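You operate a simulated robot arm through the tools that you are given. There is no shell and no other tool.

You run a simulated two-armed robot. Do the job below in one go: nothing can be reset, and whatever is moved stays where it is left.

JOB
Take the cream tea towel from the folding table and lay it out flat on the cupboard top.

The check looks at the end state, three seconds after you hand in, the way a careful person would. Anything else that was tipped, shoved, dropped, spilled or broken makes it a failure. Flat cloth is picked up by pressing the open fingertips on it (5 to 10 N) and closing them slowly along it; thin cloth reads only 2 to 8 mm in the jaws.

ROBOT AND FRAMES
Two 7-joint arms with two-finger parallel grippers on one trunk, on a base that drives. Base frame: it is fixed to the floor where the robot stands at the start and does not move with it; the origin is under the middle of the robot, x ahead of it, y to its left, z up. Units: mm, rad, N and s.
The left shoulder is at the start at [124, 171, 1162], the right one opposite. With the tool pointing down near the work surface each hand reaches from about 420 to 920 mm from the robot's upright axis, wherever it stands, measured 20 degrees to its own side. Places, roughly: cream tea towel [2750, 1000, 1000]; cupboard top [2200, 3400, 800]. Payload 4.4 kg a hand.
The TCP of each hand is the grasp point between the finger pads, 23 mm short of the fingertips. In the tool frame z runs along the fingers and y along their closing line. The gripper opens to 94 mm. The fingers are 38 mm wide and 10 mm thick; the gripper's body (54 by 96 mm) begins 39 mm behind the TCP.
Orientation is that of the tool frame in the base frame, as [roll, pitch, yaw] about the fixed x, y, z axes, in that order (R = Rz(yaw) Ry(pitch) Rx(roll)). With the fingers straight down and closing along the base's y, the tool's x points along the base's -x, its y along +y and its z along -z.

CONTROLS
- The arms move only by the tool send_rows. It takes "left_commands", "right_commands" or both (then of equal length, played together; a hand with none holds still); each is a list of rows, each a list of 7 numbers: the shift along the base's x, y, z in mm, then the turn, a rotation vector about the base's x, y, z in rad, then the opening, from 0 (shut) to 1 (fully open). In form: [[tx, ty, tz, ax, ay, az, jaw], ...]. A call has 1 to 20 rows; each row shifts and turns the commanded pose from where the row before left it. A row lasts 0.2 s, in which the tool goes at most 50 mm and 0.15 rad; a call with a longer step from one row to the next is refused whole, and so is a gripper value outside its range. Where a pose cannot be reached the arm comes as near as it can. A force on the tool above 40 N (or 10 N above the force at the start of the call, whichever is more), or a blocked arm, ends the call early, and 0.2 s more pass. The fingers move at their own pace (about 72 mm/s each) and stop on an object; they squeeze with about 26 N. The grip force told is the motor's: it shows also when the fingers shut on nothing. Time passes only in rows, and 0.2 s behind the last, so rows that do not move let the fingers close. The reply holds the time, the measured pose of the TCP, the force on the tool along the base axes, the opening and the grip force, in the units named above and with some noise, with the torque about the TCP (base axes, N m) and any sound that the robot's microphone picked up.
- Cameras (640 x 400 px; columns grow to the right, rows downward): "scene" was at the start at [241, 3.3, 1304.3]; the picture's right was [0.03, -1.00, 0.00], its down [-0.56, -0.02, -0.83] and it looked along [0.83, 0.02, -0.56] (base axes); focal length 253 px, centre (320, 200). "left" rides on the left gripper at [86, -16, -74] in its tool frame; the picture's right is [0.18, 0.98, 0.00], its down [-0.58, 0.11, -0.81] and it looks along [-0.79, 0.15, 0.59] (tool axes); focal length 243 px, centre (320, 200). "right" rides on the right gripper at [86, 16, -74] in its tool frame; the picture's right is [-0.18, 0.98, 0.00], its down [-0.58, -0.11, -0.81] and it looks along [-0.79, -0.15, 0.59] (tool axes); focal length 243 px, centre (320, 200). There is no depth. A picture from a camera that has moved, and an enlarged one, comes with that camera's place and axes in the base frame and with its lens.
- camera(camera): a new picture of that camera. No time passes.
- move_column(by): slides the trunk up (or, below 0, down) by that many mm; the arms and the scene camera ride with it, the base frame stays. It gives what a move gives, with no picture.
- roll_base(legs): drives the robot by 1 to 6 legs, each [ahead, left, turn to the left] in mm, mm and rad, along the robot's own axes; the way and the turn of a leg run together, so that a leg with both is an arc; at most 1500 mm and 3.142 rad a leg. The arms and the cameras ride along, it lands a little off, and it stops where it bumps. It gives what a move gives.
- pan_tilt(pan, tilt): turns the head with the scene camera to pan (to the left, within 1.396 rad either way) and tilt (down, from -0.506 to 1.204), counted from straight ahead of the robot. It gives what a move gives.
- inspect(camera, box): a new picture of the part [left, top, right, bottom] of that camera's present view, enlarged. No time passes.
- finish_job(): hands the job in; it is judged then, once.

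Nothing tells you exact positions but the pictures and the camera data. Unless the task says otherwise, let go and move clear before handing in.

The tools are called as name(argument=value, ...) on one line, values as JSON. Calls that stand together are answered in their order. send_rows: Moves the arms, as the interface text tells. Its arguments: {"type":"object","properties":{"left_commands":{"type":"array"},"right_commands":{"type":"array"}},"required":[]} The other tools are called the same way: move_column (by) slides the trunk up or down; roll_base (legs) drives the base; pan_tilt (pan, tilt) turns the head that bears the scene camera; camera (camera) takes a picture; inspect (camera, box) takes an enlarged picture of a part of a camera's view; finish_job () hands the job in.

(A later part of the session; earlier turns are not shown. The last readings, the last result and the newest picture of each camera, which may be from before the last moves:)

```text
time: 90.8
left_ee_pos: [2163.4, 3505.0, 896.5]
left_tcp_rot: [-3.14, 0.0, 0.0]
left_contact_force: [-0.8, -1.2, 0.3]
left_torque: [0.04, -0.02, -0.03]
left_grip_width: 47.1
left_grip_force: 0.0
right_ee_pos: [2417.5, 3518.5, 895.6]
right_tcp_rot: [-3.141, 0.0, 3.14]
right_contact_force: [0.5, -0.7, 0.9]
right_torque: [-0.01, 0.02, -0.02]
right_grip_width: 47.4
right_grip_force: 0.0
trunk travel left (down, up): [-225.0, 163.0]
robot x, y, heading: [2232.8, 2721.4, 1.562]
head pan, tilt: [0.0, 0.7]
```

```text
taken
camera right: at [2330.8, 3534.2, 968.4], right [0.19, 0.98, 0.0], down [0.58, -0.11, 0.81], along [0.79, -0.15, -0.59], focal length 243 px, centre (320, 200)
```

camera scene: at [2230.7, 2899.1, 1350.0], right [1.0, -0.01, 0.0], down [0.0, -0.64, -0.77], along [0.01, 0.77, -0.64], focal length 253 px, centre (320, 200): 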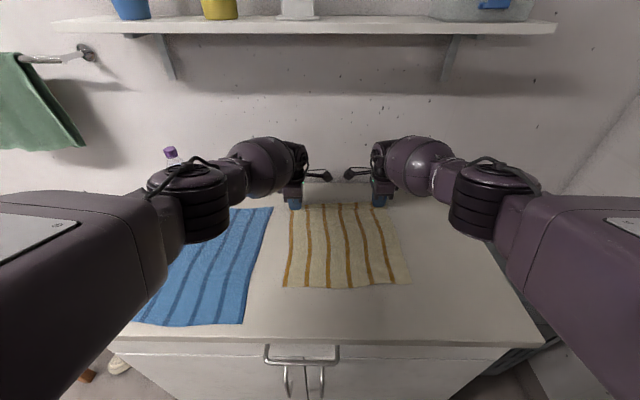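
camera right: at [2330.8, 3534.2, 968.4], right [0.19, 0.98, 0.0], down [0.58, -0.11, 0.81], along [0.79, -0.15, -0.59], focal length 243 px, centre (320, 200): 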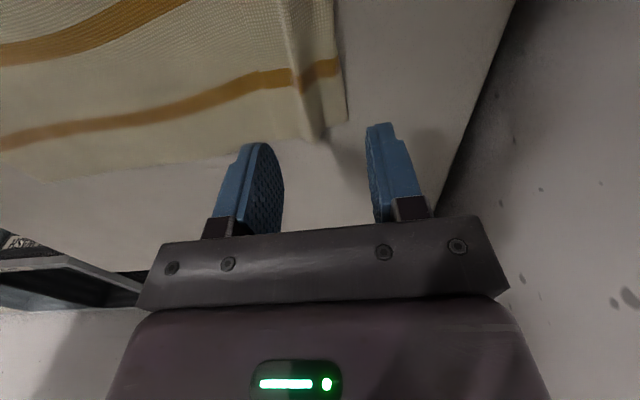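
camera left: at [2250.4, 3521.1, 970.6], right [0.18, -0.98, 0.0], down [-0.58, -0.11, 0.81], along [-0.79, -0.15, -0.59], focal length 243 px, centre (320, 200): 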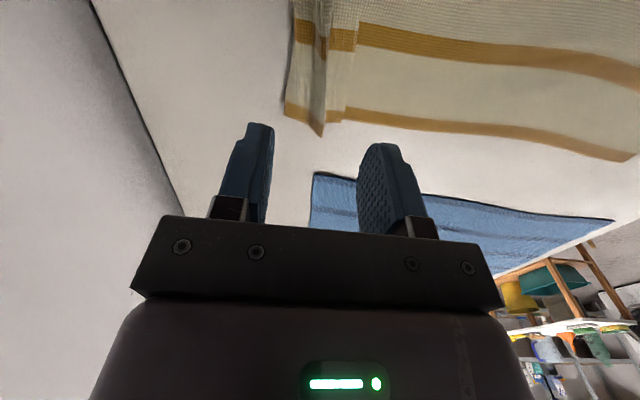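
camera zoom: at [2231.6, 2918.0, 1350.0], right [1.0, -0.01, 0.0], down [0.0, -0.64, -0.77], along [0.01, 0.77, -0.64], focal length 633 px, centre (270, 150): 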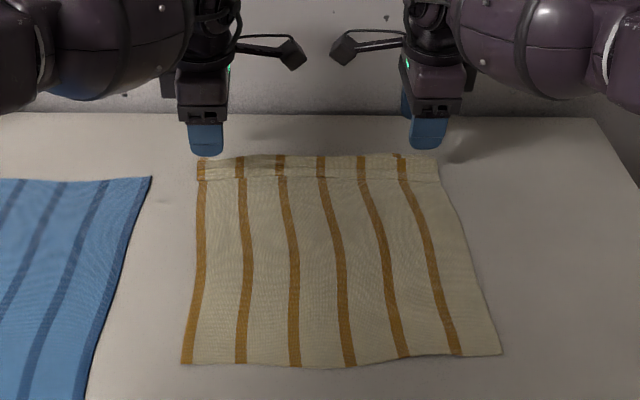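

A fold ridge about 20 mm high remains near the far edge. I'll back the hands off a bit, move the base 40 mm closer for reach, and then spread the ridge flat with the fingertips.

send_rows(left_commands=[[0, 0, 10, 0, 0, 0, 0.5], [0, -20, 5, 0, 0, 0, 0.5], [0, -20, 5, 0, 0, 0, 0.5], [0, -20, 0, 0, 0, 0, 0.5], [0, -20, 0, 0, 0, 0, 0.5]], right_commands=[[0, 0, 10, 0, 0, 0, 0.5], [0, -20, 5, 0, 0, 0, 0.5], [0, -20, 5, 0, 0, 0, 0.5], [0, -20, 0, 0, 0, 0, 0.5], [0, -20, 0, 0, 0, 0, 0.5]])

roll_base(legs=[[38, 0, 0]])

camera(camera="left")

camera(camera="right")

inspect(camera="scene", box=[250, 180, 430, 300])

```text
time: 92.0
left_ee_pos: [2164.0, 3424.8, 915.8]
left_tcp_rot: [-3.141, 0.003, -0.002]
left_contact_force: [0.4, -0.1, 0.1]
left_torque: [0.0, 0.0, 0.0]
left_grip_width: 46.9
left_grip_force: 0.2
right_ee_pos: [2416.6, 3437.8, 913.9]
right_tcp_rot: [3.14, 0.001, 3.14]
right_contact_force: [-0.2, 0.0, 0.2]
right_torque: [-0.02, -0.02, -0.01]
right_grip_width: 46.9
right_grip_force: 0.2
trunk travel left (down, up): [-225.0, 163.0]
robot x, y, heading: [2230.6, 2721.2, 1.558]
head pan, tilt: [0.0, 0.7]
```

```text
time: 92.9
left_ee_pos: [2165.7, 3464.9, 914.2]
left_tcp_rot: [3.142, 0.001, -0.001]
left_contact_force: [-0.1, 0.8, -0.1]
left_torque: [0.01, 0.0, 0.0]
left_grip_width: 47.0
left_grip_force: 0.0
right_ee_pos: [2417.8, 3478.3, 912.5]
right_tcp_rot: [3.14, 0.001, 3.139]
right_contact_force: [-0.1, 1.2, -0.5]
right_torque: [-0.02, 0.01, 0.01]
right_grip_width: 46.9
right_grip_force: 0.0
trunk travel left (down, up): [-225.0, 163.0]
robot x, y, heading: [2232.5, 2758.1, 1.563]
head pan, tilt: [0.0, 0.7]
```

```text
taken
camera left: at [2251.5, 3480.4, 988.5], right [0.18, -0.98, 0.0], down [-0.58, -0.11, 0.81], along [-0.79, -0.15, -0.59], focal length 243 px, centre (320, 200)
```

left: 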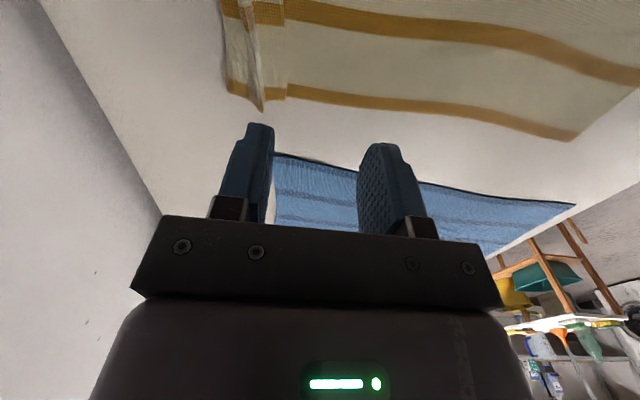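

```text
taken
camera right: at [2331.4, 3493.6, 986.2], right [0.19, 0.98, 0.0], down [0.58, -0.11, 0.81], along [0.79, -0.15, -0.59], focal length 243 px, centre (320, 200)
```

right: 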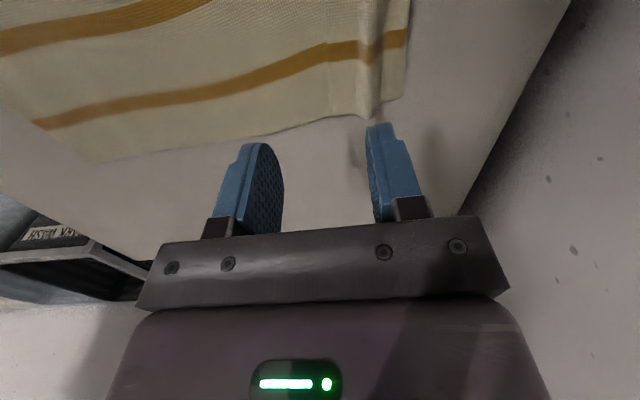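

```text
3.33 times, centred on (340, 240) of scene
camera zoom: at [2232.1, 2958.1, 1349.6], right [1.0, -0.01, 0.0], down [-0.01, -0.65, -0.76], along [0.01, 0.76, -0.65], focal length 844 px, centre (253, 67)
```

zoom: 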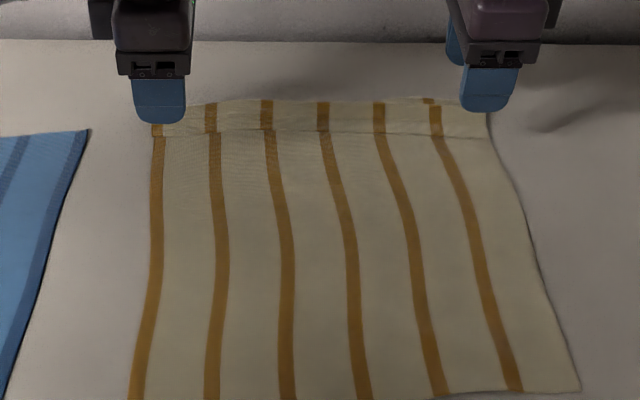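

inspect(camera="left", box=[180, 0, 340, 130])

inspect(camera="right", box=[280, 0, 440, 140])

```text
3.08 times, centred on (260, 65) of left
camera zoom: at [2251.5, 3480.4, 988.5], right [0.18, -0.98, 0.0], down [-0.58, -0.11, 0.81], along [-0.79, -0.15, -0.59], focal length 746 px, centre (505, 615)
```

zoom: 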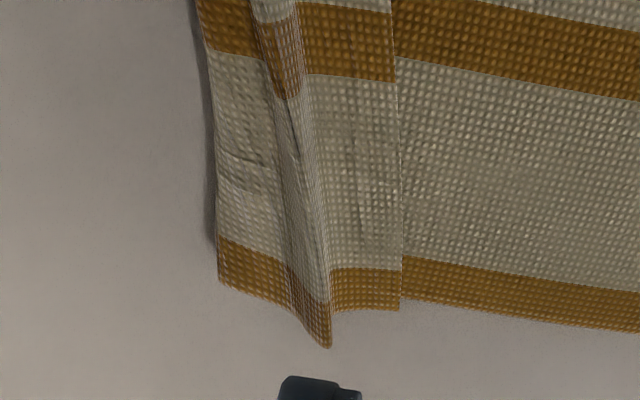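

```text
2.86 times, centred on (360, 70) of right
camera zoom: at [2331.4, 3493.6, 986.2], right [0.19, 0.98, 0.0], down [0.58, -0.11, 0.81], along [0.79, -0.15, -0.59], focal length 693 px, centre (206, 571)
```

zoom: 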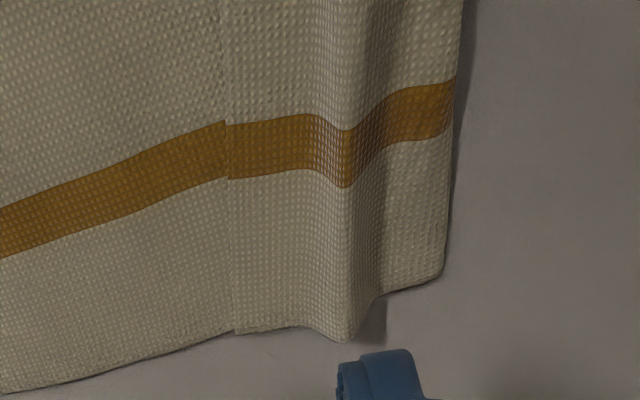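

The view shows the held edge strip (about 40 mm) folded back on top of the main cloth, plus a ridge, so this is not flat. I'll re-pick the towel by its front edge, let it hang so the fold drops open, and lay it from the back toward the front, which leaves the held strip lying outward.

send_rows(left_commands=[[0, 0, 20, 0, 0, 0, 0.5], [2, -25, 5, 0, 0, 0, 0.5], [2, -25, 0, 0, 0, 0, 0.5], [2, -25, 0, 0, 0, 0, 0.5], [2, -25, 0, 0, 0, 0, 0.5], [2, -25, 0, 0, 0, 0, 0.5], [2, -25, 0, 0, 0, 0, 0.5], [0, -25, 0, 0, 0, 0, 0.5], [0, -10, 0, 0, 0, 0, 0.5], [0, 0, 0, 0, 0, 0, 0.5]], right_commands=[[0, 0, 20, 0, 0, 0, 0.5], [2, -25, 5, 0, 0, 0, 0.5], [2, -25, 0, 0, 0, 0, 0.5], [2, -25, 0, 0, 0, 0, 0.5], [2, -25, 0, 0, 0, 0, 0.5], [2, -25, 0, 0, 0, 0, 0.5], [2, -25, 0, 0, 0, 0, 0.5], [3, -25, 0, 0, 0, 0, 0.5], [0, -18, 0, 0, 0, 0, 0.5], [0, 0, 0, 0, 0, 0, 0.5]])

pan_tilt(pan=0.0, tilt=0.95)

camera(camera="scene")

camera(camera="left")

camera(camera="right")

```text
time: 95.1
left_ee_pos: [2176.2, 3278.9, 938.5]
left_tcp_rot: [-3.141, 0.0, -0.002]
left_contact_force: [-0.1, 0.0, 0.2]
left_torque: [0.01, -0.03, -0.02]
left_grip_width: 47.0
left_grip_force: 0.1
right_ee_pos: [2432.3, 3283.9, 937.8]
right_tcp_rot: [-3.141, -0.002, 3.137]
right_contact_force: [-0.2, 0.5, 0.6]
right_torque: [-0.01, -0.01, -0.01]
right_grip_width: 47.2
right_grip_force: 0.0
trunk travel left (down, up): [-225.0, 163.0]
robot x, y, heading: [2229.7, 2764.4, 1.56]
head pan, tilt: [0.0, 0.7]
```

```text
time: 95.9
left_ee_pos: [2176.9, 3279.1, 940.2]
left_tcp_rot: [-3.141, -0.002, 0.0]
left_contact_force: [0.5, 0.3, 0.6]
left_torque: [-0.01, 0.03, 0.0]
left_grip_width: 46.7
left_grip_force: 0.1
right_ee_pos: [2433.0, 3283.3, 938.3]
right_tcp_rot: [-3.142, -0.001, 3.139]
right_contact_force: [-0.1, 0.3, 1.1]
right_torque: [-0.02, -0.02, -0.02]
right_grip_width: 46.9
right_grip_force: 0.1
trunk travel left (down, up): [-225.0, 163.0]
robot x, y, heading: [2231.4, 2762.6, 1.564]
head pan, tilt: [0.0, 0.949]
```

```text
taken
camera scene: at [2231.9, 2944.5, 1330.1], right [1.0, -0.01, 0.0], down [-0.01, -0.81, -0.58], along [0.0, 0.58, -0.81], focal length 253 px, centre (320, 200)
```

scene: 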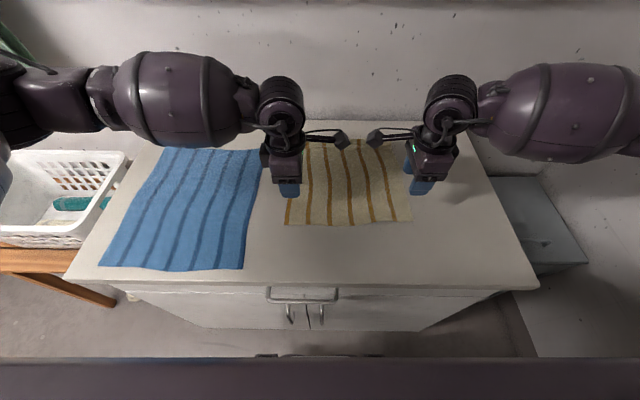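

```text
taken
camera left: at [2263.0, 3294.2, 1013.8], right [0.18, -0.98, 0.0], down [-0.58, -0.11, 0.81], along [-0.79, -0.15, -0.59], focal length 243 px, centre (320, 200)
```

left: 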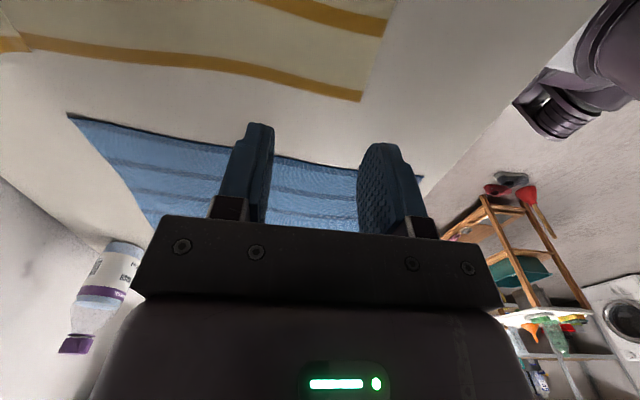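

```text
taken
camera right: at [2346.3, 3299.5, 1012.1], right [0.19, 0.98, 0.0], down [0.58, -0.11, 0.81], along [0.79, -0.15, -0.59], focal length 243 px, centre (320, 200)
```

right: 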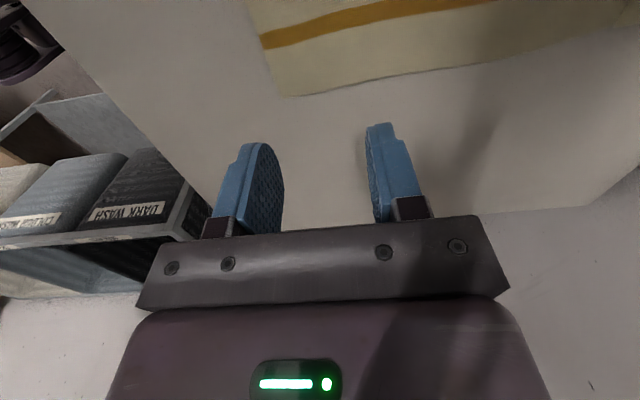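

send_rows(left_commands=[[1, 0, -20, 0, 0, 0, 0.5], [0, 0, -20, 0, 0, 0, 0.5], [0, 0, -20, 0, 0, 0, 0.5], [0, 0, -15, 0, 0, 0, 0.5], [0, 0, -8, 0, 0, 0, 0.5], [0, 0, -4, 0, 0, 0, 0.5], [0, 0, 0, 0, 0, 0, 0.5]], right_commands=[[-3, 3, -20, 0, 0, 0, 0.5], [-3, 2, -20, 0, 0, 0, 0.5], [0, 0, -20, 0, 0, 0, 0.5], [0, 0, -15, 0, 0, 0, 0.5], [0, 0, -7, 0, 0, 0, 0.5], [0, 0, -4, 0, 0, 0, 0.5], [0, 0, 0, 0, 0, 0, 0.5]])

camera(camera="left")

camera(camera="right")

```text
time: 97.5
left_ee_pos: [2177.2, 3279.2, 852.1]
left_tcp_rot: [-3.139, -0.001, -0.001]
left_contact_force: [-0.3, 0.4, 0.1]
left_torque: [0.01, -0.01, 0.02]
left_grip_width: 46.9
left_grip_force: 0.1
right_ee_pos: [2426.7, 3288.9, 851.8]
right_tcp_rot: [3.141, -0.001, 3.139]
right_contact_force: [0.2, 0.8, -0.1]
right_torque: [0.0, -0.01, 0.0]
right_grip_width: 47.2
right_grip_force: 0.1
trunk travel left (down, up): [-225.0, 163.0]
robot x, y, heading: [2232.4, 2761.4, 1.558]
head pan, tilt: [0.0, 0.949]
```

```text
taken
camera left: at [2264.1, 3294.4, 926.8], right [0.18, -0.98, 0.0], down [-0.58, -0.11, 0.81], along [-0.79, -0.15, -0.59], focal length 243 px, centre (320, 200)
```

left: 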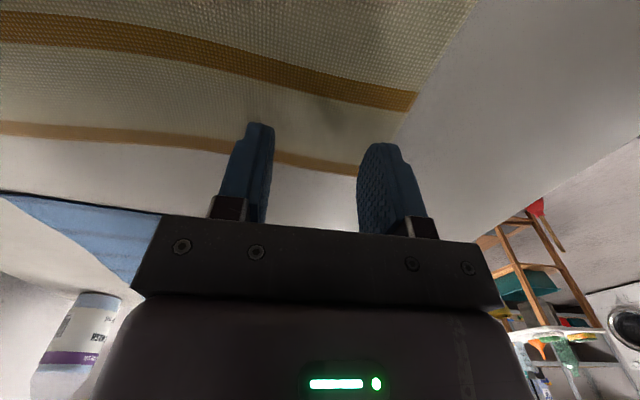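

```text
taken
camera right: at [2340.4, 3304.9, 925.8], right [0.19, 0.98, 0.0], down [0.58, -0.11, 0.81], along [0.79, -0.15, -0.59], focal length 243 px, centre (320, 200)
```

right: 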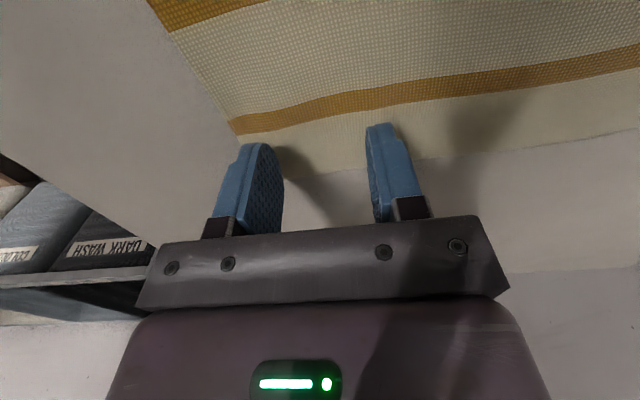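

send_rows(left_commands=[[0, 0, -2, 0, 0, 0, 0.5], [0, 0, -2, 0, 0, 0, 0.5], [0, 0, -1.5, 0, 0, 0, 0.5], [0, 0, 0, 0, 0, 0, 0.5]], right_commands=[[0, 0, -2, 0, 0, 0, 0.5], [0, 0, -2, 0, 0, 0, 0.5], [0, 0, -1.5, 0, 0, 0, 0.5], [0, 0, 0, 0, 0, 0, 0.5]])

```text
time: 98.5
left_ee_pos: [2178.2, 3277.9, 846.8]
left_tcp_rot: [-3.14, 0.0, -0.001]
left_contact_force: [-0.1, 0.1, -0.2]
left_torque: [0.01, 0.0, 0.0]
left_grip_width: 46.9
left_grip_force: 0.1
right_ee_pos: [2426.1, 3288.1, 846.6]
right_tcp_rot: [-3.141, 0.001, 3.138]
right_contact_force: [-0.1, -0.4, 0.3]
right_torque: [0.03, 0.0, 0.01]
right_grip_width: 46.9
right_grip_force: 0.0
trunk travel left (down, up): [-225.0, 163.0]
robot x, y, heading: [2231.3, 2763.3, 1.562]
head pan, tilt: [0.0, 0.949]
```

send_rows(left_commands=[[0, 0, -1.5, 0, 0, 0, 0.5], [0, 0, -1.5, 0, 0, 0, 0.5], [0, 0, 0, 0, 0, 0, 0.5]], right_commands=[[0, 0, -1.5, 0, 0, 0, 0.5], [0, 0, -1.5, 0, 0, 0, 0.5], [0, 0, 0, 0, 0, 0, 0.5]])

```text
time: 99.3
left_ee_pos: [2177.9, 3278.5, 844.5]
left_tcp_rot: [-3.139, 0.0, -0.003]
left_contact_force: [0.1, 0.5, 2.3]
left_torque: [-0.04, -0.01, -0.01]
left_grip_width: 47.0
left_grip_force: 0.1
right_ee_pos: [2426.9, 3289.0, 844.3]
right_tcp_rot: [3.139, -0.001, 3.138]
right_contact_force: [1.1, -0.6, 7.8]
right_torque: [-0.21, -0.06, 0.04]
right_grip_width: 47.3
right_grip_force: 0.5
trunk travel left (down, up): [-225.0, 163.0]
robot x, y, heading: [2231.8, 2764.9, 1.555]
head pan, tilt: [0.0, 0.949]
```

send_rows(left_commands=[[0, 0, -1.3, 0, 0, 0, 0.5], [0, 0, 0, 0, 0, 0, 0.5]])

send_rows(left_commands=[[0, 0, 0, 0, 0, 0, 0.48], [0, 0, 0, 0, 0, 0, 0.45], [0, 0, 0, 0, 0, 0, 0.42], [0, 0, 0, 0, 0, 0, 0.39], [0, 0, 0, 0, 0, 0, 0.36], [0, 0, 0, 0, 0, 0, 0.33], [0, 0, 0, 0, 0, 0, 0.3], [0, 0, 0, 0, 0, 0, 0.27], [0, 0, 0, 0, 0, 0, 0.24], [0, 0, 0, 0, 0, 0, 0.21], [0, 0, 0, 0, 0, 0, 0.18], [0, 0, 0, 0, 0, 0, 0.15], [0, 0, 0, 0, 0, 0, 0.12], [0, 0, 0, 0, 0, 0, 0.09], [0, 0, 0, 0, 0, 0, 0.06], [0, 0, 0, 0, 0, 0, 0.03], [0, 0, 0, 0, 0, 0, 0], [0, 0, 0, 0, 0, 0, 0], [0, 0, 0, 0, 0, 0, 0]], right_commands=[[0, 0, 0, 0, 0, 0, 0.48], [0, 0, 0, 0, 0, 0, 0.45], [0, 0, 0, 0, 0, 0, 0.42], [0, 0, 0, 0, 0, 0, 0.39], [0, 0, 0, 0, 0, 0, 0.36], [0, 0, 0, 0, 0, 0, 0.33], [0, 0, 0, 0, 0, 0, 0.3], [0, 0, 0, 0, 0, 0, 0.27], [0, 0, 0, 0, 0, 0, 0.24], [0, 0, 0, 0, 0, 0, 0.21], [0, 0, 0, 0, 0, 0, 0.18], [0, 0, 0, 0, 0, 0, 0.15], [0, 0, 0, 0, 0, 0, 0.12], [0, 0, 0, 0, 0, 0, 0.09], [0, 0, 0, 0, 0, 0, 0.06], [0, 0, 0, 0, 0, 0, 0.03], [0, 0, 0, 0, 0, 0, 0], [0, 0, 0, 0, 0, 0, 0], [0, 0, 0, 0, 0, 0, 0]])

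camera(camera="left")

camera(camera="right")

```text
time: 99.9
left_ee_pos: [2178.0, 3279.6, 844.9]
left_tcp_rot: [-3.138, -0.002, -0.001]
left_contact_force: [-0.5, 0.7, 12.5]
left_torque: [-0.3, 0.07, -0.02]
left_grip_width: 47.0
left_grip_force: 0.1
right_ee_pos: [2426.9, 3287.7, 845.0]
right_tcp_rot: [3.139, 0.0, 3.139]
right_contact_force: [0.4, 1.3, 6.6]
right_torque: [-0.1, -0.09, 0.02]
right_grip_width: 47.1
right_grip_force: 0.1
trunk travel left (down, up): [-225.0, 163.0]
robot x, y, heading: [2231.1, 2760.4, 1.563]
head pan, tilt: [0.0, 0.949]
```

```text
time: 103.9
left_ee_pos: [2177.7, 3278.2, 845.6]
left_tcp_rot: [-3.138, 0.0, -0.002]
left_contact_force: [-0.3, -3.4, 30.5]
left_torque: [-0.28, 0.19, 0.01]
left_grip_width: 7.0
left_grip_force: 25.6
right_ee_pos: [2428.7, 3287.6, 844.8]
right_tcp_rot: [3.139, -0.001, 3.138]
right_contact_force: [-0.4, 0.8, 1.2]
right_torque: [0.02, -0.02, 0.02]
right_grip_width: 2.4
right_grip_force: 25.6
trunk travel left (down, up): [-225.0, 163.0]
robot x, y, heading: [2226.5, 2757.9, 1.561]
head pan, tilt: [0.0, 0.949]
```

```text
taken
camera left: at [2264.7, 3292.8, 918.6], right [0.18, -0.98, 0.0], down [-0.58, -0.11, 0.81], along [-0.79, -0.15, -0.59], focal length 243 px, centre (320, 200)
```

left: 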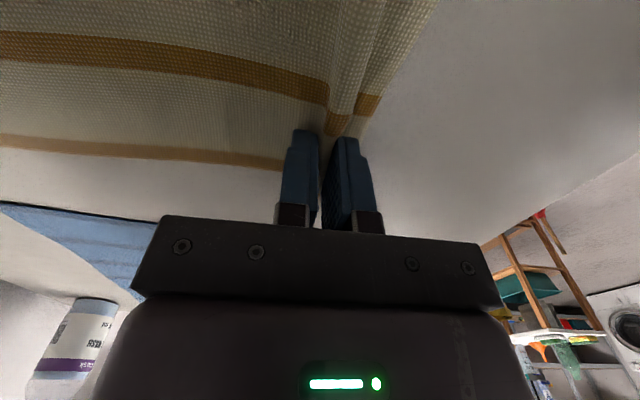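

```text
taken
camera right: at [2340.5, 3303.2, 918.6], right [0.19, 0.98, 0.0], down [0.58, -0.11, 0.81], along [0.79, -0.15, -0.59], focal length 243 px, centre (320, 200)
```

right: 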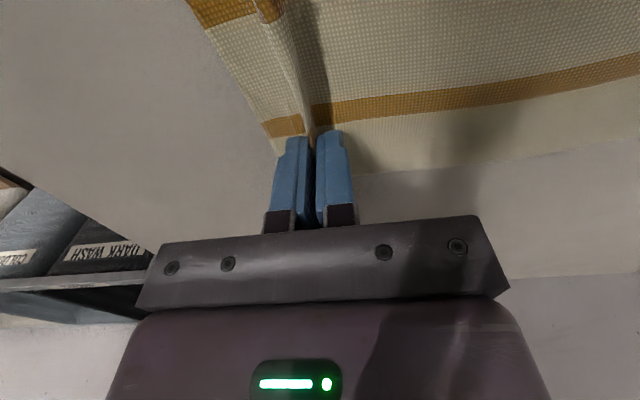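

send_rows(left_commands=[[0, 0, 1, 0, 0, 0, 0], [0, 0, 1, 0, 0, 0, 0], [0, 0, 1, 0, 0, 0, 0], [0, 0, 2, 0, 0, 0, 0], [0, 0, 5, 0, 0, 0, 0], [0, 0, 10, 0, 0, 0, 0], [0, 0, 10, 0, 0, 0, 0], [0, 0, 10, 0, 0, 0, 0], [0, 0, 0, 0, 0, 0, 0]], right_commands=[[0, 0, 0, 0, 0, 0, 0], [0, 0, 0, 0, 0, 0, 0], [0, 0, 1, 0, 0, 0, 0], [0, 0, 2, 0, 0, 0, 0], [0, 0, 5, 0, 0, 0, 0], [0, 0, 10, 0, 0, 0, 0], [0, 0, 10, 0, 0, 0, 0], [0, 0, 10, 0, 0, 0, 0], [0, 0, 0, 0, 0, 0, 0]])

inspect(camera="scene", box=[240, 120, 460, 250])

camera(camera="left")

camera(camera="right")

```text
time: 105.9
left_ee_pos: [2177.2, 3279.4, 885.9]
left_tcp_rot: [-3.14, 0.0, -0.001]
left_contact_force: [0.9, 0.0, -0.6]
left_torque: [0.02, 0.0, -0.03]
left_grip_width: 6.8
left_grip_force: 26.0
right_ee_pos: [2426.4, 3289.7, 881.3]
right_tcp_rot: [3.141, 0.001, 3.141]
right_contact_force: [0.3, 0.9, -0.2]
right_torque: [-0.04, -0.01, 0.03]
right_grip_width: 2.6
right_grip_force: 25.5
trunk travel left (down, up): [-225.0, 163.0]
robot x, y, heading: [2230.1, 2765.0, 1.568]
head pan, tilt: [0.0, 0.949]
```

```text
2.91 times, centred on (350, 185) of scene
camera zoom: at [2231.9, 2944.7, 1329.9], right [1.0, -0.01, 0.0], down [-0.01, -0.81, -0.58], along [0.0, 0.58, -0.81], focal length 736 px, centre (233, 244)
```

zoom: 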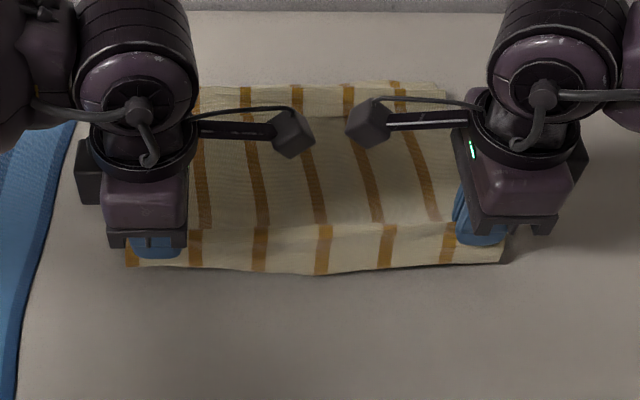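

```text
taken
camera left: at [2264.2, 3294.6, 957.8], right [0.18, -0.98, 0.0], down [-0.58, -0.11, 0.81], along [-0.79, -0.15, -0.59], focal length 243 px, centre (320, 200)
```

left: 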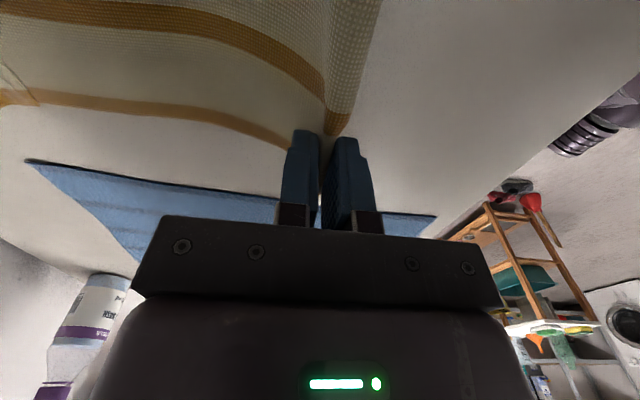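

```text
taken
camera right: at [2340.3, 3305.1, 955.6], right [0.19, 0.98, 0.0], down [0.58, -0.11, 0.81], along [0.79, -0.15, -0.59], focal length 243 px, centre (320, 200)
```

right: 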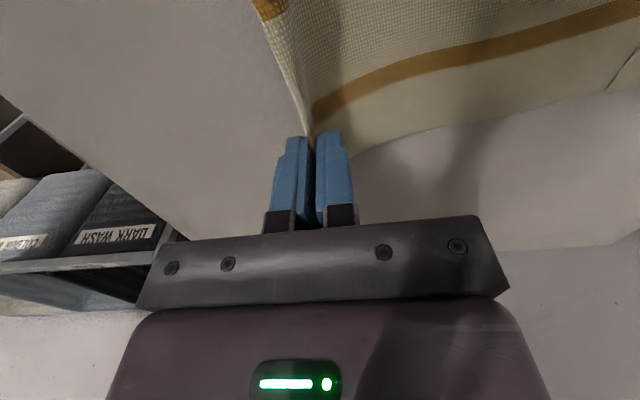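

Both hands hold the front edge. I lift so the whole towel hangs and the fold drops open.

send_rows(left_commands=[[0, 0, 18, 0, 0, 0, 0], [0, 0, 20, 0, 0, 0, 0], [0, 0, 20, 0, 0, 0, 0], [0, 0, 20, 0, 0, 0, 0], [0, 0, 20, 0, 0, 0, 0], [0, 0, 20, 0, 0, 0, 0], [0, 0, 20, 0, 0, 0, 0], [0, 0, 20, 0, 0, 0, 0], [0, 0, 20, 0, 0, 0, 0], [0, 0, 20, 0, 0, 0, 0], [0, 0, 20, 0, 0, 0, 0], [0, 0, 20, 0, 0, 0, 0], [0, 0, 20, 0, 0, 0, 0], [0, 0, 20, 0, 0, 0, 0], [0, 0, 20, 0, 0, 0, 0], [0, 0, 20, 0, 0, 0, 0], [0, 0, 20, 0, 0, 0, 0], [0, 0, 0, 0, 0, 0, 0], [0, 0, 0, 0, 0, 0, 0]], right_commands=[[0, -1, 22, 0, 0, 0, 0], [0, -2, 20, 0, 0, 0, 0], [0, -2, 20, 0, 0, 0, 0], [0, -2, 20, 0, 0, 0, 0], [0, -2, 20, 0, 0, 0, 0], [0, -1, 20, 0, 0, 0, 0], [0, 0, 20, 0, 0, 0, 0], [0, 0, 20, 0, 0, 0, 0], [0, 0, 20, 0, 0, 0, 0], [0, 0, 20, 0, 0, 0, 0], [0, 0, 20, 0, 0, 0, 0], [0, 0, 20, 0, 0, 0, 0], [0, 0, 20, 0, 0, 0, 0], [0, 0, 20, 0, 0, 0, 0], [0, 0, 20, 0, 0, 0, 0], [0, 0, 20, 0, 0, 0, 0], [0, 0, 20, 0, 0, 0, 0], [0, 0, 0, 0, 0, 0, 0], [0, 0, 0, 0, 0, 0, 0]])

pan_tilt(pan=0.0, tilt=0.75)

camera(camera="scene")

camera(camera="left")

camera(camera="right")

```text
time: 109.9
left_ee_pos: [2178.7, 3278.1, 1221.2]
left_tcp_rot: [-3.141, 0.0, -0.001]
left_contact_force: [-0.2, -0.3, -0.7]
left_torque: [-0.01, 0.0, 0.0]
left_grip_width: 7.0
left_grip_force: 26.2
right_ee_pos: [2426.5, 3278.6, 1224.6]
right_tcp_rot: [3.141, 0.0, 3.138]
right_contact_force: [0.6, -0.6, 0.6]
right_torque: [-0.04, -0.01, 0.01]
right_grip_width: 2.2
right_grip_force: 25.8
trunk travel left (down, up): [-225.0, 163.0]
robot x, y, heading: [2229.1, 2763.1, 1.563]
head pan, tilt: [0.0, 0.949]
```

```text
time: 110.6
left_ee_pos: [2177.3, 3279.0, 1221.2]
left_tcp_rot: [3.141, -0.001, 0.0]
left_contact_force: [0.1, -0.1, -1.3]
left_torque: [-0.04, -0.01, -0.02]
left_grip_width: 7.1
left_grip_force: 26.2
right_ee_pos: [2428.3, 3278.3, 1224.6]
right_tcp_rot: [3.141, -0.001, 3.14]
right_contact_force: [-0.2, 0.5, 0.1]
right_torque: [0.02, 0.0, -0.02]
right_grip_width: 2.4
right_grip_force: 26.0
trunk travel left (down, up): [-225.0, 163.0]
robot x, y, heading: [2232.8, 2762.4, 1.563]
head pan, tilt: [0.0, 0.75]
```

```text
taken
camera scene: at [2232.0, 2954.6, 1345.5], right [1.0, -0.01, 0.0], down [-0.01, -0.68, -0.73], along [0.01, 0.73, -0.68], focal length 253 px, centre (320, 200)
```

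scene: 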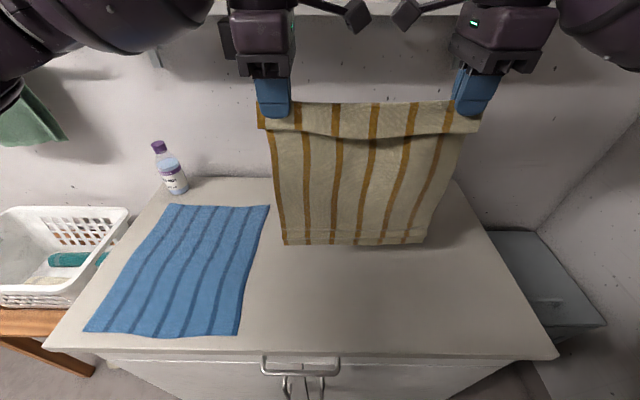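

```text
taken
camera left: at [2264.6, 3294.5, 1295.8], right [0.18, -0.98, 0.0], down [-0.58, -0.11, 0.81], along [-0.79, -0.15, -0.59], focal length 243 px, centre (320, 200)
```

left: 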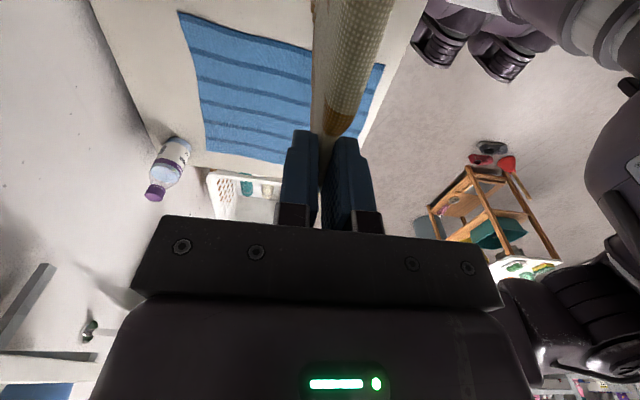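

```text
taken
camera right: at [2340.3, 3294.3, 1297.7], right [0.19, 0.98, 0.0], down [0.58, -0.11, 0.81], along [0.79, -0.15, -0.59], focal length 243 px, centre (320, 200)
```

right: 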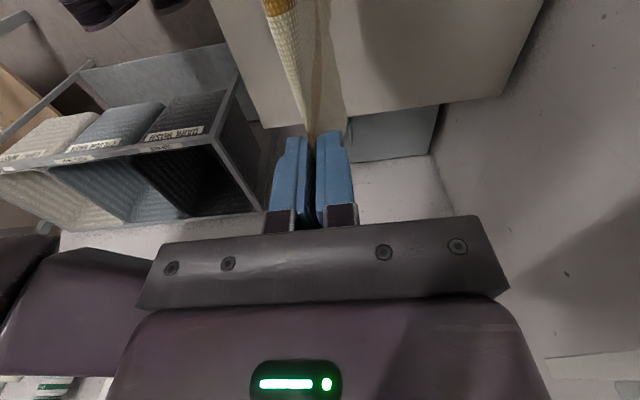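

inspect(camera="scene", box=[240, 90, 490, 255])

```text
2.42 times, centred on (365, 172) of scene
camera zoom: at [2232.0, 2954.6, 1345.5], right [1.0, -0.01, 0.0], down [-0.01, -0.68, -0.73], along [0.01, 0.73, -0.68], focal length 614 px, centre (211, 267)
```

zoom: 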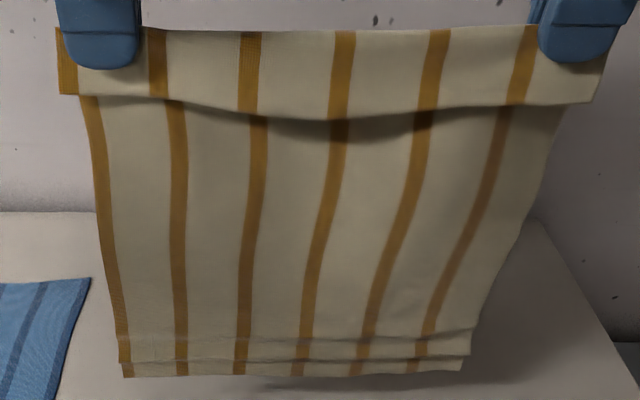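

The fold has mostly dropped open, though creases show near the bottom. I give the towel a few gentle shakes to relax them.

send_rows(left_commands=[[0, 0, 40, 0, 0, 0, 0], [0, 0, -40, 0, 0, 0, 0], [0, 0, 40, 0, 0, 0, 0], [0, 0, -40, 0, 0, 0, 0], [0, 0, 40, 0, 0, 0, 0], [0, 0, -40, 0, 0, 0, 0], [0, 0, 0, 0, 0, 0, 0], [0, 0, 0, 0, 0, 0, 0], [0, 0, 0, 0, 0, 0, 0], [0, 0, 0, 0, 0, 0, 0]], right_commands=[[0, 0, 40, 0, 0, 0, 0], [0, 0, -40, 0, 0, 0, 0], [0, 0, 40, 0, 0, 0, 0], [0, 0, -40, 0, 0, 0, 0], [0, 0, 40, 0, 0, 0, 0], [0, 0, -40, 0, 0, 0, 0], [0, 0, 0, 0, 0, 0, 0], [0, 0, 0, 0, 0, 0, 0], [0, 0, 0, 0, 0, 0, 0], [0, 0, 0, 0, 0, 0, 0]])

inspect(camera="scene", box=[240, 90, 490, 255])

```text
time: 112.8
left_ee_pos: [2178.8, 3278.4, 1221.6]
left_tcp_rot: [-3.141, 0.0, -0.002]
left_contact_force: [-0.2, -0.3, -0.1]
left_torque: [0.0, 0.0, 0.0]
left_grip_width: 7.1
left_grip_force: 25.7
right_ee_pos: [2426.8, 3278.9, 1222.2]
right_tcp_rot: [-3.141, 0.0, 3.137]
right_contact_force: [0.7, -0.6, 0.5]
right_torque: [-0.01, -0.01, -0.01]
right_grip_width: 2.4
right_grip_force: 25.8
trunk travel left (down, up): [-225.0, 163.0]
robot x, y, heading: [2228.3, 2763.7, 1.561]
head pan, tilt: [0.0, 0.75]
```

```text
2.42 times, centred on (365, 172) of scene
camera zoom: at [2232.1, 2954.6, 1345.6], right [1.0, -0.01, 0.0], down [-0.01, -0.68, -0.73], along [0.01, 0.73, -0.68], focal length 614 px, centre (211, 267)
```

zoom: 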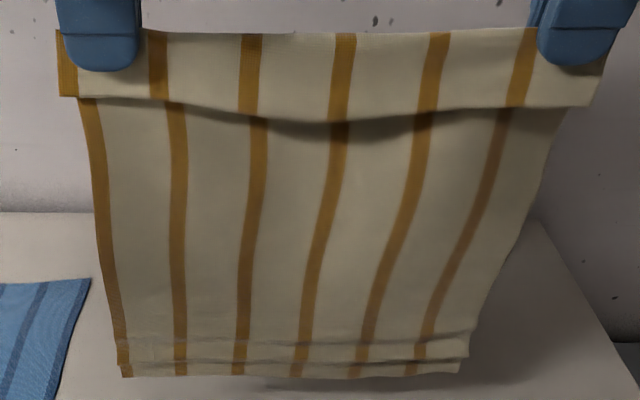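

The towel hangs nearly full length (about 284 mm below the tips). I tilt the hands forward about 0.9 rad while advancing, so the wrists stay in front of the wall shelf (front edge at y≈3460–3500, underside at z≈1280) while the tips reach y≈3490.

send_rows(left_commands=[[0, 12, 0, 0.075, 0, 0, 0], [0, 15, 0, 0.075, 0, 0, 0], [0, 15, 0, 0.075, 0, 0, 0], [0, 15, 0, 0.075, 0, 0, 0], [0, 15, 0, 0.075, 0, 0, 0], [0, 15, 0, 0.075, 0, 0, 0], [0, 15, 0, 0.075, 0, 0, 0], [0, 15, 0, 0.075, 0, 0, 0], [0, 15, 0, 0.075, 0, 0, 0], [0, 15, 0, 0.075, 0, 0, 0], [0, 15, 0, 0.075, 0, 0, 0], [0, 13, 0, 0.075, 0, 0, 0], [0, 0, 0, 0, 0, 0, 0]], right_commands=[[0, 12, 0, 0.075, 0, 0, 0], [0, 15, 0, 0.075, 0, 0, 0], [0, 15, 0, 0.075, 0, 0, 0], [0, 15, 0, 0.075, 0, 0, 0], [0, 15, 0, 0.075, 0, 0, 0], [0, 15, 0, 0.075, 0, 0, 0], [0, 15, 0, 0.075, 0, 0, 0], [0, 15, 0, 0.075, 0, 0, 0], [0, 15, 0, 0.075, 0, 0, 0], [0, 15, 0, 0.075, 0, 0, 0], [0, 15, 0, 0.075, 0, 0, 0], [0, 13, 0, 0.075, 0, 0, 0], [0, 0, 0, 0, 0, 0, 0]])

camera(camera="scene")

camera(camera="left")

```text
time: 115.6
left_ee_pos: [2178.5, 3454.5, 1222.6]
left_tcp_rot: [-2.238, 0.0, -0.002]
left_contact_force: [1.0, 0.0, -0.6]
left_torque: [-0.02, -0.01, -0.04]
left_grip_width: 7.0
left_grip_force: 26.6
right_ee_pos: [2425.5, 3453.1, 1222.8]
right_tcp_rot: [2.239, 0.0, 3.139]
right_contact_force: [-0.3, 0.0, -0.3]
right_torque: [-0.04, 0.0, -0.01]
right_grip_width: 2.2
right_grip_force: 25.7
trunk travel left (down, up): [-225.0, 163.0]
robot x, y, heading: [2229.8, 2762.2, 1.563]
head pan, tilt: [0.0, 0.75]
```

```text
taken
camera scene: at [2232.0, 2954.3, 1345.7], right [1.0, -0.01, 0.0], down [-0.01, -0.68, -0.73], along [0.01, 0.73, -0.68], focal length 253 px, centre (320, 200)
```

scene: 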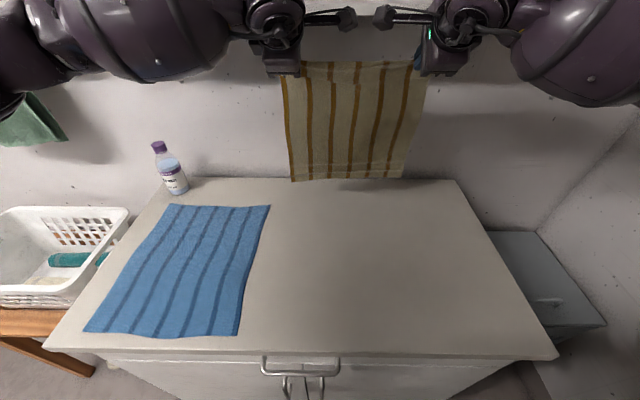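

```text
taken
camera left: at [2264.8, 3405.2, 1280.2], right [0.18, -0.61, -0.77], down [-0.58, -0.7, 0.41], along [-0.79, 0.37, -0.48], focal length 243 px, centre (320, 200)
```

left: 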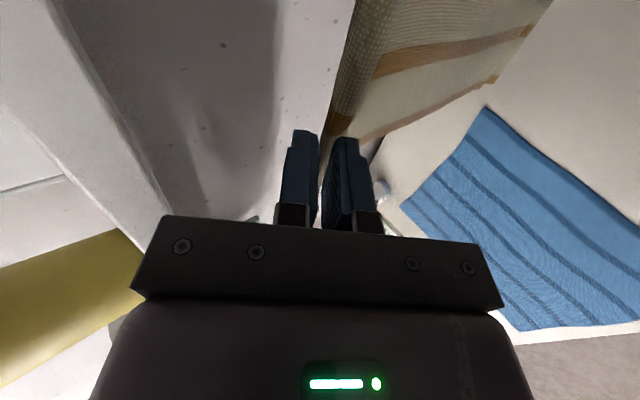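

send_rows(left_commands=[[0, 4, -15, 0, 0, 0, 0], [0, 4, -15, 0, 0, 0, 0], [0, 4, -15, 0, 0, 0, 0], [0, 4, -15, 0, 0, 0, 0], [0, 4, -15, 0, 0, 0, 0], [0, 0, -15, 0, 0, 0, 0], [0, 0, -10, 0, 0, 0, 0], [0, 0, -5, 0, 0, 0, 0], [0, 0, 0, 0, 0, 0, 0], [0, 0, 0, 0, 0, 0, 0]], right_commands=[[0, 4, -15, 0, 0, 0, 0], [0, 4, -15, 0, 0, 0, 0], [0, 4, -15, 0, 0, 0, 0], [0, 4, -15, 0, 0, 0, 0], [0, 4, -15, 0, 0, 0, 0], [0, 0, -15, 0, 0, 0, 0], [0, 0, -10, 0, 0, 0, 0], [0, 0, -5, 0, 0, 0, 0], [0, 0, 0, 0, 0, 0, 0], [0, 0, 0, 0, 0, 0, 0]])

camera(camera="scene")

inspect(camera="scene", box=[250, 60, 460, 220])

```text
time: 117.8
left_ee_pos: [2177.8, 3474.2, 1116.8]
left_tcp_rot: [-2.242, 0.0, -0.002]
left_contact_force: [0.4, -0.2, 0.4]
left_torque: [0.01, -0.01, 0.0]
left_grip_width: 7.2
left_grip_force: 26.5
right_ee_pos: [2427.5, 3473.4, 1118.2]
right_tcp_rot: [2.239, -0.002, 3.14]
right_contact_force: [-0.3, -0.2, -0.3]
right_torque: [-0.06, 0.0, 0.02]
right_grip_width: 2.7
right_grip_force: 25.6
trunk travel left (down, up): [-225.0, 163.0]
robot x, y, heading: [2229.8, 2762.8, 1.561]
head pan, tilt: [0.0, 0.75]
```

```text
taken
camera scene: at [2232.0, 2954.7, 1345.5], right [1.0, -0.01, 0.0], down [-0.01, -0.68, -0.73], along [0.01, 0.73, -0.68], focal length 253 px, centre (320, 200)
```

scene: 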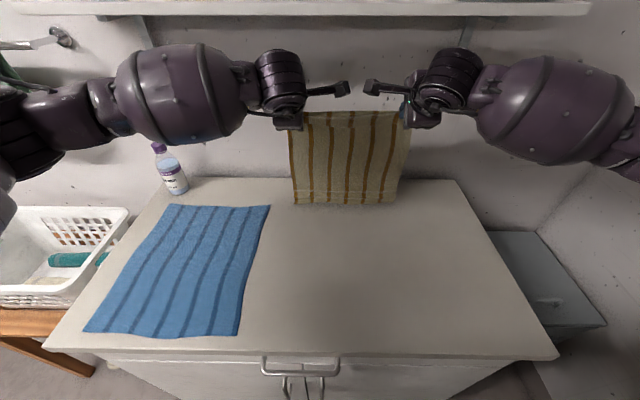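

```text
2.50 times, centred on (355, 140) of scene
camera zoom: at [2232.0, 2954.7, 1345.5], right [1.0, -0.01, 0.0], down [-0.01, -0.68, -0.73], along [0.01, 0.73, -0.68], focal length 633 px, centre (232, 350)
```

zoom: 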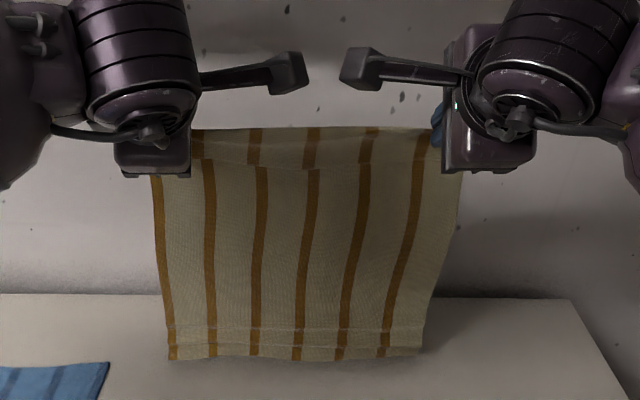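

The bottom edge is about 10 mm above the surface at y≈3490. Now I lay it, moving the hands back toward the robot and down while untilting.

send_rows(left_commands=[[0, 0, -6, 0, 0, 0, 0], [0, -2, -7, 0, 0, 0, 0], [0, -8, -9, -0.032, 0, 0, 0], [0, -9.4, -9.7, -0.032, 0, 0, 0], [0, -9.4, -9.7, -0.032, 0, 0, 0], [0, -9.4, -9.7, -0.032, 0, 0, 0], [0, -9.4, -9.7, -0.032, 0, 0, 0], [0, -9.4, -9.7, -0.032, 0, 0, 0], [0, -9.4, -9.7, -0.032, 0, 0, 0], [0, -9.4, -9.7, -0.032, 0, 0, 0], [0, -9.4, -9.7, -0.032, 0, 0, 0], [0, -9.4, -9.7, -0.032, 0, 0, 0], [0, -9.4, -9.7, -0.032, 0, 0, 0]], right_commands=[[0, 0, -6, 0, 0, 0, 0], [0, -2, -7, 0, 0, 0, 0], [0, -8, -9, -0.032, 0, 0, 0], [0, -9.4, -9.7, -0.032, 0, 0, 0], [0, -9.4, -9.7, -0.032, 0, 0, 0], [0, -9.4, -9.7, -0.032, 0, 0, 0], [0, -9.4, -9.7, -0.032, 0, 0, 0], [0, -9.4, -9.7, -0.032, 0, 0, 0], [0, -9.4, -9.7, -0.032, 0, 0, 0], [0, -9.4, -9.7, -0.032, 0, 0, 0], [0, -9.4, -9.7, -0.032, 0, 0, 0], [0, -9.4, -9.7, -0.032, 0, 0, 0], [0, -9.4, -9.7, -0.032, 0, 0, 0]])

camera(camera="scene")

camera(camera="left")

camera(camera="right")

```text
time: 120.6
left_ee_pos: [2178.4, 3369.3, 998.3]
left_tcp_rot: [-2.591, -0.001, -0.004]
left_contact_force: [0.5, 0.6, 0.4]
left_torque: [0.04, 0.01, -0.01]
left_grip_width: 7.2
left_grip_force: 26.2
right_ee_pos: [2426.1, 3369.6, 999.9]
right_tcp_rot: [2.594, -0.002, 3.14]
right_contact_force: [0.1, 0.5, 0.4]
right_torque: [0.03, -0.04, -0.02]
right_grip_width: 2.5
right_grip_force: 25.9
trunk travel left (down, up): [-225.0, 163.0]
robot x, y, heading: [2225.2, 2763.0, 1.565]
head pan, tilt: [0.0, 0.75]
```

```text
taken
camera scene: at [2232.0, 2954.7, 1345.5], right [1.0, -0.01, 0.0], down [-0.01, -0.68, -0.73], along [0.01, 0.73, -0.68], focal length 253 px, centre (320, 200)
```

scene: 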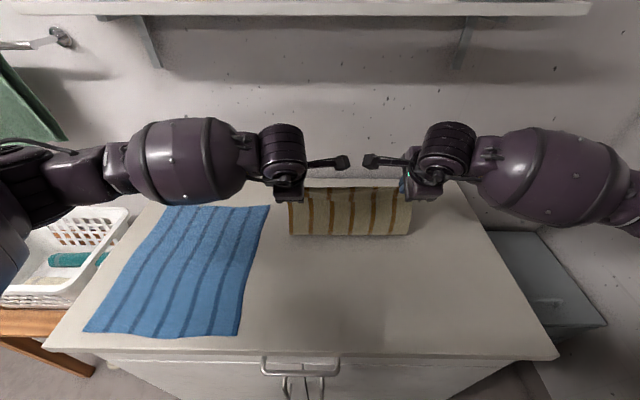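

```text
taken
camera left: at [2264.8, 3343.9, 1068.9], right [0.18, -0.84, -0.51], down [-0.58, -0.51, 0.63], along [-0.79, 0.18, -0.58], focal length 243 px, centre (320, 200)
```

left: 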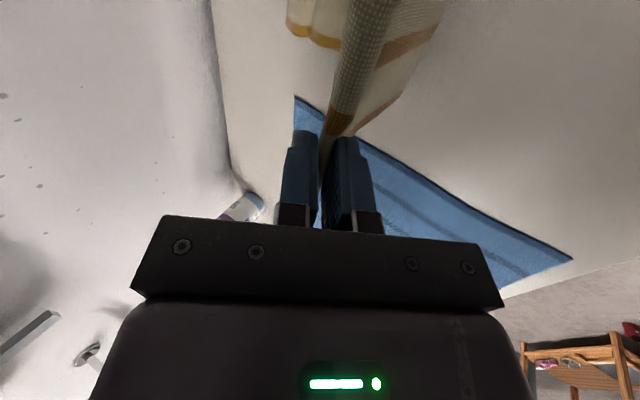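

```text
taken
camera right: at [2340.5, 3344.5, 1070.7], right [0.19, 0.84, 0.51], down [0.58, -0.51, 0.63], along [0.79, 0.18, -0.58], focal length 243 px, centre (320, 200)
```

right: 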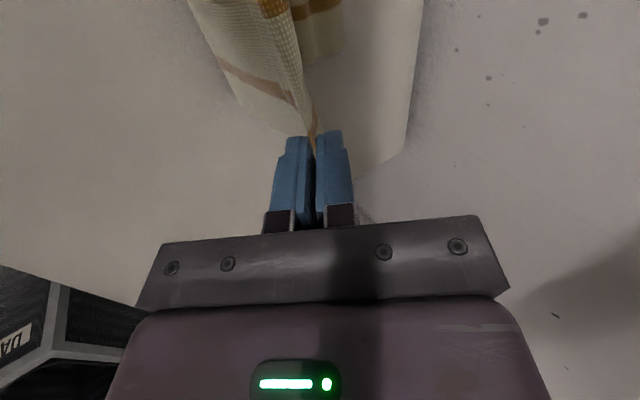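

send_rows(left_commands=[[0, -9.8, -9.4, -0.0344, 0, 0, 0], [0, -9.8, -9.4, -0.0344, 0, 0, 0], [0, -9.8, -9.4, -0.0344, 0, 0, 0], [0, -9.8, -9.4, -0.0344, 0, 0, 0], [0, -9.8, -9.4, -0.0344, 0, 0, 0], [0, -9.8, -9.4, -0.0344, 0, 0, 0], [0, -9.8, -9.4, -0.0344, 0, 0, 0], [0, -9.8, -9.4, -0.0344, 0, 0, 0], [0, -9.8, -9.4, -0.0344, 0, 0, 0], [0, -9.8, -9.4, -0.0344, 0, 0, 0], [0, -9.8, -9.4, -0.0344, 0, 0, 0], [0, -9.8, -9.4, -0.0344, 0, 0, 0]], right_commands=[[0, -9.8, -9.4, -0.0344, 0, 0, 0], [0, -9.8, -9.4, -0.0344, 0, 0, 0], [0, -9.8, -9.4, -0.0344, 0, 0, 0], [0, -9.8, -9.4, -0.0344, 0, 0, 0], [0, -9.8, -9.4, -0.0344, 0, 0, 0], [0, -9.8, -9.4, -0.0344, 0, 0, 0], [0, -9.8, -9.4, -0.0344, 0, 0, 0], [0, -9.8, -9.4, -0.0344, 0, 0, 0], [0, -9.8, -9.4, -0.0344, 0, 0, 0], [0, -9.8, -9.4, -0.0344, 0, 0, 0], [0, -9.8, -9.4, -0.0344, 0, 0, 0], [0, -9.8, -9.4, -0.0344, 0, 0, 0]])

camera(camera="scene")

camera(camera="left")

camera(camera="right")

```text
time: 123.2
left_ee_pos: [2178.4, 3251.3, 884.6]
left_tcp_rot: [-3.005, -0.001, -0.003]
left_contact_force: [0.3, -0.3, 0.1]
left_torque: [0.0, -0.02, -0.01]
left_grip_width: 7.0
left_grip_force: 25.9
right_ee_pos: [2427.6, 3252.0, 886.3]
right_tcp_rot: [3.006, 0.0, 3.136]
right_contact_force: [0.4, 0.2, 0.4]
right_torque: [0.01, 0.0, 0.02]
right_grip_width: 2.3
right_grip_force: 25.9
trunk travel left (down, up): [-225.0, 163.0]
robot x, y, heading: [2228.3, 2762.2, 1.568]
head pan, tilt: [0.0, 0.75]
```

```text
taken
camera scene: at [2232.0, 2954.6, 1345.5], right [1.0, -0.01, 0.0], down [-0.01, -0.68, -0.73], along [0.01, 0.73, -0.68], focal length 253 px, centre (320, 200)
```

scene: 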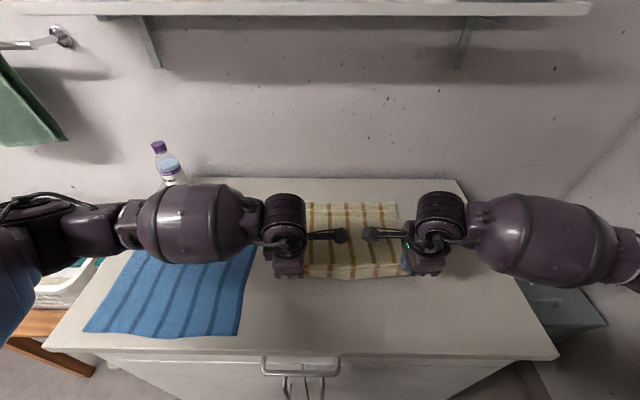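

```text
taken
camera left: at [2264.4, 3256.9, 960.4], right [0.18, -0.97, -0.13], down [-0.58, -0.22, 0.78], along [-0.79, -0.07, -0.61], focal length 243 px, centre (320, 200)
```

left: 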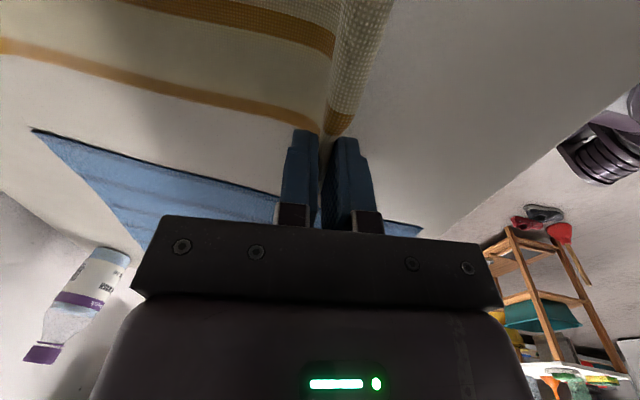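

```text
taken
camera right: at [2340.4, 3257.9, 962.0], right [0.19, 0.97, 0.13], down [0.58, -0.22, 0.78], along [0.79, -0.07, -0.61], focal length 243 px, centre (320, 200)
```

right: 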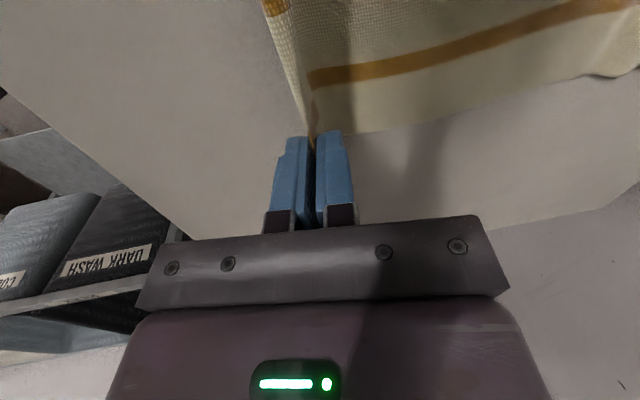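

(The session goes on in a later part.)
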